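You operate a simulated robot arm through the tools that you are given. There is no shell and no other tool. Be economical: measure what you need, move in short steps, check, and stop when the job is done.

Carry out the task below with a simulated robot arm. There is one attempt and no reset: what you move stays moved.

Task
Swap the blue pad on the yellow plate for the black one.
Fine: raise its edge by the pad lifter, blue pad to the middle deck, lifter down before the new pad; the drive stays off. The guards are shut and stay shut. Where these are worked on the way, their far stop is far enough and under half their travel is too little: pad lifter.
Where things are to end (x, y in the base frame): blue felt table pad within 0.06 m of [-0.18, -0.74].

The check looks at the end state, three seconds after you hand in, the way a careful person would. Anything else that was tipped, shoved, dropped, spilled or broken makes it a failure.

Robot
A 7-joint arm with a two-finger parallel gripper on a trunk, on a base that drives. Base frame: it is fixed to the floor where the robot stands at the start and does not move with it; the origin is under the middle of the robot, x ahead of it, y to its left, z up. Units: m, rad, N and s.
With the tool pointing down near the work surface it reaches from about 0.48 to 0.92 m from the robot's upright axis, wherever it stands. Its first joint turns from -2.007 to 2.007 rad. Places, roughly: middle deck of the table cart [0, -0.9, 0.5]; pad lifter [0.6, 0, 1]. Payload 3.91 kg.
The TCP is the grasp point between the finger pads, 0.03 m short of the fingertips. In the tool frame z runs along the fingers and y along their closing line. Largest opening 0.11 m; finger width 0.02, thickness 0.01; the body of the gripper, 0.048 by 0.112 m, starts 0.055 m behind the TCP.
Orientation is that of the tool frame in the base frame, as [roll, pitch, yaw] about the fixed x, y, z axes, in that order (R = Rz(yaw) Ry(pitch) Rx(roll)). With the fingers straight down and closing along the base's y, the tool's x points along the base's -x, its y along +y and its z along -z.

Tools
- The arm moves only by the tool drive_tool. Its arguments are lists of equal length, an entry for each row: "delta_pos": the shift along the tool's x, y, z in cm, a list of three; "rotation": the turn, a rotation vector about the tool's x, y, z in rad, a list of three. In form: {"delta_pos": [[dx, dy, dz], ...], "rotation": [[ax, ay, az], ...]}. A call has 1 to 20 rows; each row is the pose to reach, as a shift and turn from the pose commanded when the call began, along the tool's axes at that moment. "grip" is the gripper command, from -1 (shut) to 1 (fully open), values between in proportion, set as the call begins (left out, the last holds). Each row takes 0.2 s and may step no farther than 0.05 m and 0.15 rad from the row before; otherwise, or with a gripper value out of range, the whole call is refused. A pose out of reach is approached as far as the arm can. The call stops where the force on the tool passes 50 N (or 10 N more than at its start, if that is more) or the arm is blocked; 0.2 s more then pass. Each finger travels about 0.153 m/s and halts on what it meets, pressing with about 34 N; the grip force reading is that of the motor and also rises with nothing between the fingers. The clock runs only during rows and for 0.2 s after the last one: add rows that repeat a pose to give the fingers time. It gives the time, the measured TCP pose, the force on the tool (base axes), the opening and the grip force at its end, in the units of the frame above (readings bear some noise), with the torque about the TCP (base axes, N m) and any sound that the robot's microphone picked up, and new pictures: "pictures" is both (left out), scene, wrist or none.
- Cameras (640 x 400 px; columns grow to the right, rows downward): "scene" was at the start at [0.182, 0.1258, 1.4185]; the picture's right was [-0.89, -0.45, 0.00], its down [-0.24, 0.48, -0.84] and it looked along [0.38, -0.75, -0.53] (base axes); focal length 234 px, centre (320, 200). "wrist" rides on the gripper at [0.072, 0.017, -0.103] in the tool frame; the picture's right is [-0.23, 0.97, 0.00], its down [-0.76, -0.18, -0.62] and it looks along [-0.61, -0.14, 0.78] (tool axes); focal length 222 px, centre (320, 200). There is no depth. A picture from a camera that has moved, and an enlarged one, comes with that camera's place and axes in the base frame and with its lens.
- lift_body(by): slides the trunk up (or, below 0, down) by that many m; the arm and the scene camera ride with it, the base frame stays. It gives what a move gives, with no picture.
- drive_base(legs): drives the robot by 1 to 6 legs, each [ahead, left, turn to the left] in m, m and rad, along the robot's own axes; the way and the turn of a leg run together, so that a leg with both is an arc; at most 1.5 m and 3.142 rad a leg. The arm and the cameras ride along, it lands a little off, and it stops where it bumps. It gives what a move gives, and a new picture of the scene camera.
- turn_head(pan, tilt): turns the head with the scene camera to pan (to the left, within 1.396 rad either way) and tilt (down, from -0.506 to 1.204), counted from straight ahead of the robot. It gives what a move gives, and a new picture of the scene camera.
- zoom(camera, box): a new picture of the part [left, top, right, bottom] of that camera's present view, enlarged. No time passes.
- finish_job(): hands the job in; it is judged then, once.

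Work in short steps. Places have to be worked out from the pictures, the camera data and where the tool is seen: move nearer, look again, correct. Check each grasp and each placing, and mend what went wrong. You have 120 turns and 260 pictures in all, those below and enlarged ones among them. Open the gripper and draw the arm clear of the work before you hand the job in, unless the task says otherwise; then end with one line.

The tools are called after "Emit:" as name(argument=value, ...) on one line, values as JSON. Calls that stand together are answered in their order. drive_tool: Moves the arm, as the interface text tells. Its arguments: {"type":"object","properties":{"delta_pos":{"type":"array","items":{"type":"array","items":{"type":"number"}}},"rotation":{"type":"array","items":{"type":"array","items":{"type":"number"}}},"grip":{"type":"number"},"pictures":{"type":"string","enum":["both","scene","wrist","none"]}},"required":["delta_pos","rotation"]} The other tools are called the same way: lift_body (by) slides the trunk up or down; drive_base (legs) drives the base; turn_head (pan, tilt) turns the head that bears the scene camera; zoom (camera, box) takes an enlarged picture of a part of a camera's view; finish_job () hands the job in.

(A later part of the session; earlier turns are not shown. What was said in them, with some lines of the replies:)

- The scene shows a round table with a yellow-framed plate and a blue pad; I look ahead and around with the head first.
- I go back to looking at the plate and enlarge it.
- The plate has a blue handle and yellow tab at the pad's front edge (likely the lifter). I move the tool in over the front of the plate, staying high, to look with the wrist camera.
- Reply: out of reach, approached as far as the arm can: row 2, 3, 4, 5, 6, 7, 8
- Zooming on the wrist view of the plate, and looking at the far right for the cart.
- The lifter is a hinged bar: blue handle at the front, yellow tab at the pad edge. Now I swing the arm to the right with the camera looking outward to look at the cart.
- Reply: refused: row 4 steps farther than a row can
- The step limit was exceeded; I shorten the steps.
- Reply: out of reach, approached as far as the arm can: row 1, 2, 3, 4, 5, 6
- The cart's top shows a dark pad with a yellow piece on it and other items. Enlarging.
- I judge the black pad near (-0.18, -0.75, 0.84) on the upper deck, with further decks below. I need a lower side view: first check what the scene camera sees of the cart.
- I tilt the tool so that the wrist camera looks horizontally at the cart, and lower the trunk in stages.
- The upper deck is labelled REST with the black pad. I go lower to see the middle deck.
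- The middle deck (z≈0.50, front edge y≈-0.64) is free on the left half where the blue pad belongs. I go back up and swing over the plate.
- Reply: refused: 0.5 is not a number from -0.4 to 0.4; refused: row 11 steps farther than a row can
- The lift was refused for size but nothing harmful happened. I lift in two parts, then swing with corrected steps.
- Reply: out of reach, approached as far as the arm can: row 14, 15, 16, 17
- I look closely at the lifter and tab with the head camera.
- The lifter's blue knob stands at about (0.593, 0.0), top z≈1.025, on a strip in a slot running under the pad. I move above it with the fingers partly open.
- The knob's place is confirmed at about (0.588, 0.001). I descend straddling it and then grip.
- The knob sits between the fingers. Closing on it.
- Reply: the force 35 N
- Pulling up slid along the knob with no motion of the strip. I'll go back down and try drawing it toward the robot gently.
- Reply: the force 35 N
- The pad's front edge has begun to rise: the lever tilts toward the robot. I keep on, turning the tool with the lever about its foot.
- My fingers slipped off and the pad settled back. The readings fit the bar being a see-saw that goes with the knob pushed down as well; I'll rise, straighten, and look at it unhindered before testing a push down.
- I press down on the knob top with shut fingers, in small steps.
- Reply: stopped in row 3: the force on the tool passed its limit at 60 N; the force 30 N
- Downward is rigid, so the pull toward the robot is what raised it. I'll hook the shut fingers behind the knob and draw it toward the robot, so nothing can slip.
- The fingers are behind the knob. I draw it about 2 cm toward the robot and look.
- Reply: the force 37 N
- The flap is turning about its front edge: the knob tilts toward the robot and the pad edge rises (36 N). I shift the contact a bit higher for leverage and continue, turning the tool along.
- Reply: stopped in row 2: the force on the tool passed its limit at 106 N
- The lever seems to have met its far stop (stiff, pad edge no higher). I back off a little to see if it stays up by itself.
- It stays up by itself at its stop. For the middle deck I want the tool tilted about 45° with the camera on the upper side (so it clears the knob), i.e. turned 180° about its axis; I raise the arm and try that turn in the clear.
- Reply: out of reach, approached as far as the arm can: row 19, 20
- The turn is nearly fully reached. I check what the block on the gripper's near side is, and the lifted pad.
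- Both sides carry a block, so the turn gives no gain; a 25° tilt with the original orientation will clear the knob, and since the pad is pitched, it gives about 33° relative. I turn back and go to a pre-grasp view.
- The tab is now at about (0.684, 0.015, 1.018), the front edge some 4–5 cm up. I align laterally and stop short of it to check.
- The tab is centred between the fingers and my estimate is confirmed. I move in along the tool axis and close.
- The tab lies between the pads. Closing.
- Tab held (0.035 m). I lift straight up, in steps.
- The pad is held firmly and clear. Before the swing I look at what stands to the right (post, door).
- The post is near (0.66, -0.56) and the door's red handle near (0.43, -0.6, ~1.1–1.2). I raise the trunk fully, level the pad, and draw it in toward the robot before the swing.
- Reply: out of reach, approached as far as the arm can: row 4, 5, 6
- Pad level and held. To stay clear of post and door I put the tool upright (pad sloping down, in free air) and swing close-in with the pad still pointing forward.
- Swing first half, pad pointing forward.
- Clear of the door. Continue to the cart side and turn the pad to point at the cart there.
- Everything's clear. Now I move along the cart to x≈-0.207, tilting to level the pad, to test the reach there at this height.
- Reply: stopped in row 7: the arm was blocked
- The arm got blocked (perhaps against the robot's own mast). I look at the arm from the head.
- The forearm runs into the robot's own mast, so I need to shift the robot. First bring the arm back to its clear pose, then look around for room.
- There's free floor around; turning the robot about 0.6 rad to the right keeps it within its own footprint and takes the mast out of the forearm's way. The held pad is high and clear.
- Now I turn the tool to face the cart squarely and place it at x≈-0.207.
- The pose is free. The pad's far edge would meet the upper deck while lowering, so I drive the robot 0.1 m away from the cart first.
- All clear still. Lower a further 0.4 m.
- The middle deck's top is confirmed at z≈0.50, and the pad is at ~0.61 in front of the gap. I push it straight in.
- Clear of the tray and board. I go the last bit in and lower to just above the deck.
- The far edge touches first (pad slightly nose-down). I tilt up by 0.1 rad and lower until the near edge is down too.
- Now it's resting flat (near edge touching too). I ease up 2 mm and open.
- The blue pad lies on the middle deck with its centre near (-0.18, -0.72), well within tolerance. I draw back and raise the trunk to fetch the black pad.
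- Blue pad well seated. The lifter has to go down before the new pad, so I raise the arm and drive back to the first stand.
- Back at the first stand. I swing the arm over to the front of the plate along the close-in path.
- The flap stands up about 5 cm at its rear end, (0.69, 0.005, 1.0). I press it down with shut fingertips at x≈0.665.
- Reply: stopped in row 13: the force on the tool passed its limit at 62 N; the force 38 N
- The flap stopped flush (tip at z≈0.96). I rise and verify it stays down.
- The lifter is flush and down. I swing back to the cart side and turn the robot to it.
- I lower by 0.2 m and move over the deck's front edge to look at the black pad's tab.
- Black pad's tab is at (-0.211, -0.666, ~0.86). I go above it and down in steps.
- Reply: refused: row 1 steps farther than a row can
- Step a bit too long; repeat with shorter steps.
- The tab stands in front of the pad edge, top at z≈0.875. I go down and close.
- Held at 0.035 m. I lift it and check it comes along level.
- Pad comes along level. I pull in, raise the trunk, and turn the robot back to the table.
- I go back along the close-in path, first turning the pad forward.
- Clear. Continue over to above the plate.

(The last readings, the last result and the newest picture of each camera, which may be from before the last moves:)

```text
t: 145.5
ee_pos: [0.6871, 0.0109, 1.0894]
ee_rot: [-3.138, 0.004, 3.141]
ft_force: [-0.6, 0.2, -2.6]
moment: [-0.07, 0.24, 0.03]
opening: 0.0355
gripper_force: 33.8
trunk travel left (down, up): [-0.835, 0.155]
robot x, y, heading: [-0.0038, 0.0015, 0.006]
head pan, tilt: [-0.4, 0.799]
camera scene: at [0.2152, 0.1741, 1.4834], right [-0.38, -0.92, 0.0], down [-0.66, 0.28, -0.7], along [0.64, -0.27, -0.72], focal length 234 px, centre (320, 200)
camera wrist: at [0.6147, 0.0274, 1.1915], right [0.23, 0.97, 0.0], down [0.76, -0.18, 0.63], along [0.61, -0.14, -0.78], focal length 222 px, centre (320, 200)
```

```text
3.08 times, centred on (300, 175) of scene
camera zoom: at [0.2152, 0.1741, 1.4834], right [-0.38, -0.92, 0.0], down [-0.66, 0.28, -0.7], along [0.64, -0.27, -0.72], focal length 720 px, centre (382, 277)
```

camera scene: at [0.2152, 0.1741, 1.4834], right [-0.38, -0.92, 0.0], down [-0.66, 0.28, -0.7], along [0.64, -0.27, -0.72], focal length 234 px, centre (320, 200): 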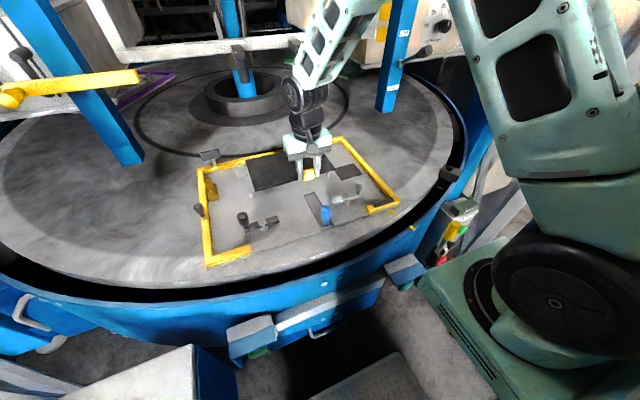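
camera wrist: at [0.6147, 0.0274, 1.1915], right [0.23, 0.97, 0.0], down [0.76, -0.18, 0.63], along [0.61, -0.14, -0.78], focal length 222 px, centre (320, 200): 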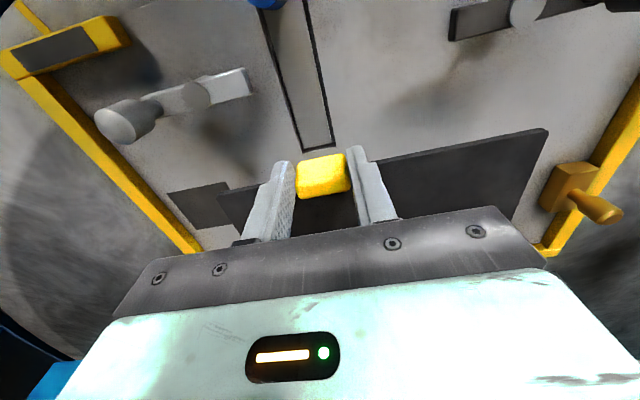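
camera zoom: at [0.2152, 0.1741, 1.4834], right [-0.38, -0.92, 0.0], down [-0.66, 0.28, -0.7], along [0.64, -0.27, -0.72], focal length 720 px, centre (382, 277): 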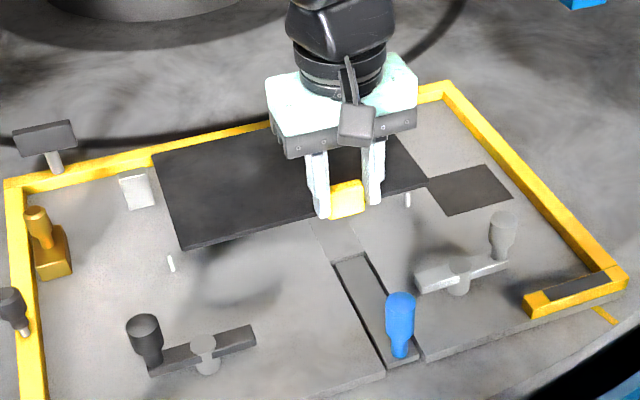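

The held pad's centre (0.773, 0.040) matches the locating pins' middle (0.774, 0.039). I lower it gently.

Emit:
drive_tool(delta_pos=[[0.3, -0.1, 3], [0.3, -0.1, 6], [0.3, -0.1, 7.6], [0.3, -0.1, 8.1], [0.3, -0.1, 8.5], [0.3, -0.1, 8.5]], rotation=[[0, 0, 0], [0, 0, 0], [0, 0, 0], [0, 0, 0], [0, 0, 0], [0, 0, 0]], pictures="wrist")

Emit:
zoom(camera="scene", box=[200, 110, 400, 240])

```text
t: 146.9
ee_pos: [0.6853, 0.0091, 1.005]
ee_rot: [-3.14, 0.007, 3.141]
ft_force: [-4.0, -0.9, 5.9]
moment: [0.07, -1.07, -0.05]
opening: 0.0354
gripper_force: 33.8
trunk travel left (down, up): [-0.835, 0.155]
robot x, y, heading: [-0.0016, -0.0053, 0.006]
head pan, tilt: [-0.4, 0.799]
camera wrist: at [0.6121, 0.0262, 1.1074], right [0.23, 0.97, 0.0], down [0.76, -0.18, 0.63], along [0.61, -0.14, -0.78], focal length 222 px, centre (320, 200)
```

wrist: 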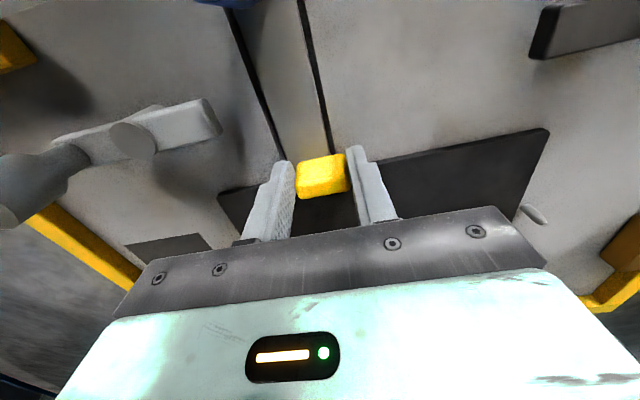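

```text
3.08 times, centred on (300, 175) of scene
camera zoom: at [0.2145, 0.174, 1.4836], right [-0.38, -0.92, 0.0], down [-0.66, 0.28, -0.7], along [0.64, -0.27, -0.72], focal length 720 px, centre (382, 277)
```

zoom: 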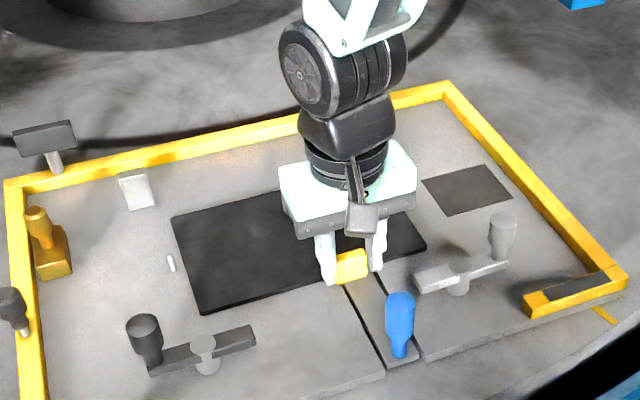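

It sits between the pins, far edge just touching. Three millimetres more, then open.

Emit:
drive_tool(delta_pos=[[0, 0, 0.15], [0, 0, 0.3], [0, 0, 0.3]], rotation=[[0, 0, 0], [0, 0, 0], [0, 0, 0]], pictures="none")

Emit:
drive_tool(delta_pos=[[0, 0, 0], [0, 0, 0], [0, 0, 0]], rotation=[[0, 0, 0], [0, 0, 0], [0, 0, 0]], grip=0.05, pictures="wrist")

```text
t: 147.7
ee_pos: [0.6844, 0.0084, 1.0034]
ee_rot: [-3.139, 0.005, -3.141]
ft_force: [-8.4, -3.2, 41.2]
moment: [-0.11, -0.01, -0.03]
opening: 0.0358
gripper_force: 34.2
trunk travel left (down, up): [-0.835, 0.155]
robot x, y, heading: [-0.0008, -0.0028, 0.002]
head pan, tilt: [-0.4, 0.799]
```

```text
t: 148.5
ee_pos: [0.6874, 0.0084, 1.0014]
ee_rot: [-3.139, 0.003, 3.141]
ft_force: [0.6, 0.4, 0.4]
moment: [0.02, 0.01, -0.04]
opening: 0.0576
gripper_force: 0.0
trunk travel left (down, up): [-0.835, 0.155]
robot x, y, heading: [0.0025, -0.0003, 0.004]
head pan, tilt: [-0.4, 0.799]
camera wrist: at [0.613, 0.0263, 1.1033], right [0.23, 0.97, 0.0], down [0.76, -0.18, 0.63], along [0.61, -0.14, -0.78], focal length 222 px, centre (320, 200)
```

wrist: 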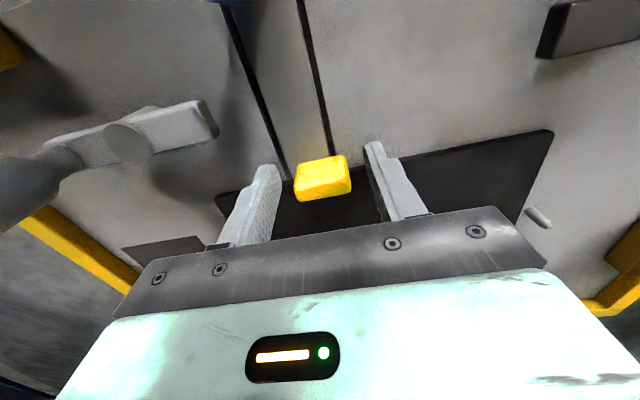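

Released flat. I rise straight up, retreat, and check the placement.

Emit:
drive_tool(delta_pos=[[0, 0, -4], [0, 0, -8], [0, 0, -12], [3, 0, -16], [6, 0, -20], [10, 0, -23], [14, 0, -25]], rotation=[[0, 0, 0], [0, 0, 0], [0, 0, 0], [0, 0, 0], [0, 0, 0], [0, 0, 0], [0, 0, 0]], pictures="wrist")

Emit:
zoom(camera="scene", box=[200, 120, 400, 245])

```text
t: 150.1
ee_pos: [0.5476, 0.0083, 1.248]
ee_rot: [-3.137, 0.002, 3.141]
ft_force: [0.3, 1.1, -0.7]
moment: [-0.02, 0.07, 0.02]
opening: 0.058
gripper_force: 0.0
trunk travel left (down, up): [-0.835, 0.155]
robot x, y, heading: [-0.0008, -0.0039, 0.002]
head pan, tilt: [-0.4, 0.799]
camera wrist: at [0.4735, 0.0255, 1.3519], right [0.23, 0.97, 0.0], down [0.76, -0.18, 0.63], along [0.61, -0.14, -0.78], focal length 222 px, centre (320, 200)
```

wrist: 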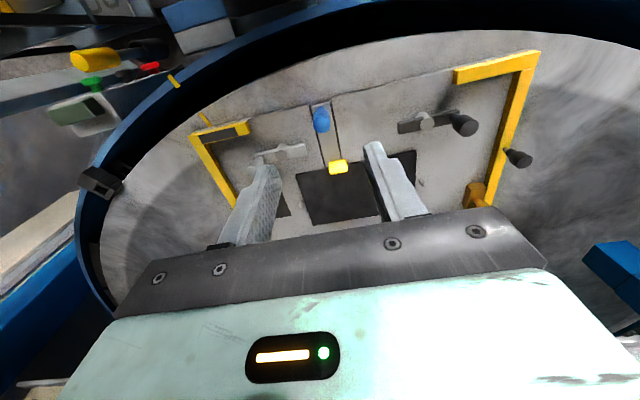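

```text
3.20 times, centred on (300, 182) of scene
camera zoom: at [0.2157, 0.1742, 1.4833], right [-0.38, -0.92, 0.0], down [-0.66, 0.28, -0.7], along [0.64, -0.27, -0.72], focal length 749 px, centre (384, 256)
```

zoom: 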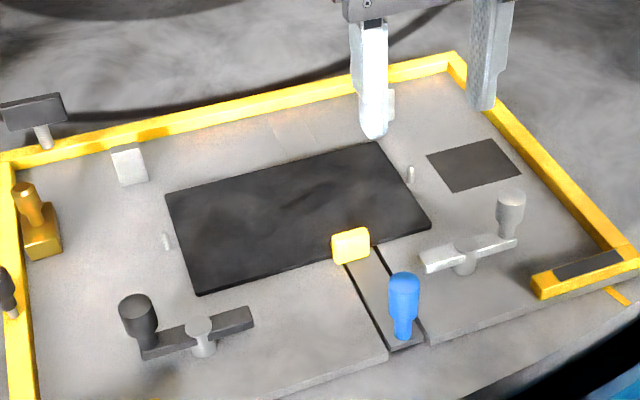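

The black pad lies flat between the pins with its tab over the lowered lifter. I draw the arm back to its starting place.

Emit:
drive_tool(delta_pos=[[2.4, -3.9, 0], [4.4, -8.4, 0], [6.4, -12.9, -1], [7.9, -17.4, -2], [9.4, -21.9, -2], [10.9, -26.4, -2], [12.4, -30.9, -2], [14, -35.4, -2], [15.5, -39.5, -2]], rotation=[[0, 0, 0], [0, 0, 0], [0, 0, 0], [0, 0, 0], [0, 0, 0], [0, 0, 0], [0, 0, 0], [0, 0, 0], [0, 0, 0]], grip=1, pictures="both")

```text
refused: row 3 steps farther than a row can; nothing moved
```

The steps are too long with the rise; I leave the rise out.

Emit:
drive_tool(delta_pos=[[2, -3.9, 0], [4, -8.2, 0], [6, -12.6, 0], [7.5, -17, 0], [9, -21.5, 0], [10.5, -26, 0], [12, -30.5, 0], [13.5, -35, 0], [15, -39.2, 0]], rotation=[[0, 0, 0], [0, 0, 0], [0, 0, 0], [0, 0, 0], [0, 0, 0], [0, 0, 0], [0, 0, 0], [0, 0, 0], [0, 0, 0]], grip=1, pictures="both")

Emit:
zoom(camera="scene", box=[200, 120, 480, 295])

```text
t: 152.1
ee_pos: [0.3935, -0.3834, 1.2516]
ee_rot: [-3.139, 0.003, 3.141]
ft_force: [-0.1, 0.7, 0.5]
moment: [0.0, 0.0, 0.03]
opening: 0.1099
gripper_force: 0.1
trunk travel left (down, up): [-0.835, 0.155]
robot x, y, heading: [-0.0014, -0.0023, 0.008]
head pan, tilt: [-0.4, 0.799]
camera scene: at [0.2149, 0.1745, 1.4834], right [-0.38, -0.92, 0.0], down [-0.66, 0.28, -0.7], along [0.64, -0.27, -0.72], focal length 234 px, centre (320, 200)
camera wrist: at [0.3213, -0.3653, 1.3547], right [0.23, 0.97, 0.0], down [0.76, -0.18, 0.63], along [0.61, -0.14, -0.78], focal length 222 px, centre (320, 200)
```

scene: 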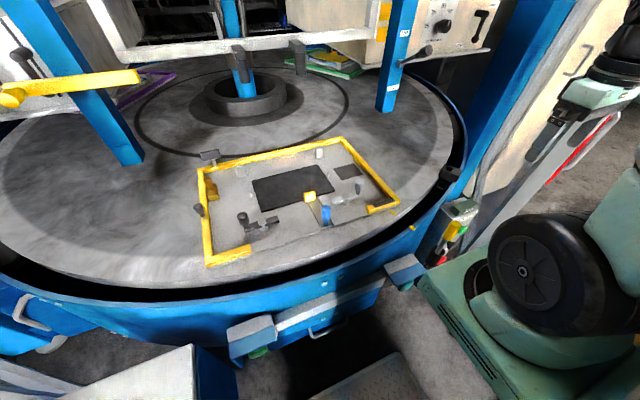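
wrist: 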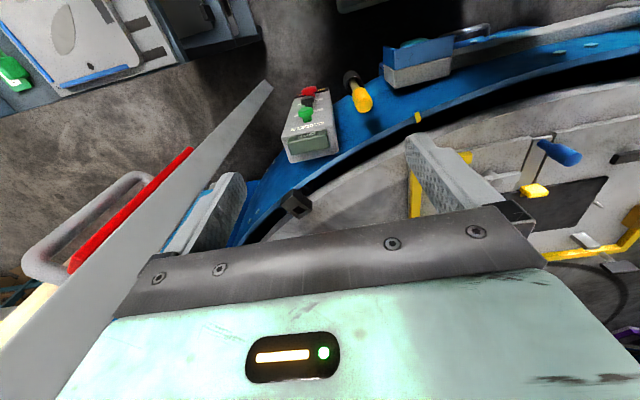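

```text
2.29 times, centred on (340, 208) of scene
camera zoom: at [0.2149, 0.1745, 1.4834], right [-0.38, -0.92, 0.0], down [-0.66, 0.28, -0.7], along [0.64, -0.27, -0.72], focal length 535 px, centre (274, 183)
```

zoom: 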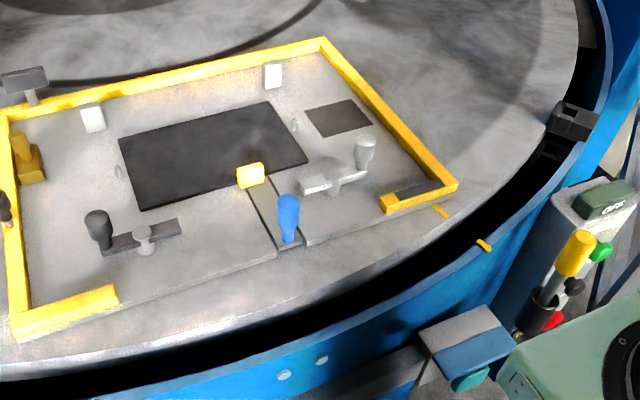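

Everything is in place: drive OFF, lifter down, black pad on the plate, blue pad on the middle deck, arm clear. I hand in.

Emit:
finish_job()

```text
The job is handed in.
```

I swapped the pads and handed the job in. The black pad lies flat between the pins on the yellow plate. The blue pad is on the middle deck at about (-0.18, -0.72), roughly 0.02 m from its target. The lifter was worked to its far stop and set down again before the black pad went on. The drive is off, the guards were not touched, and the arm is clear with the gripper open.
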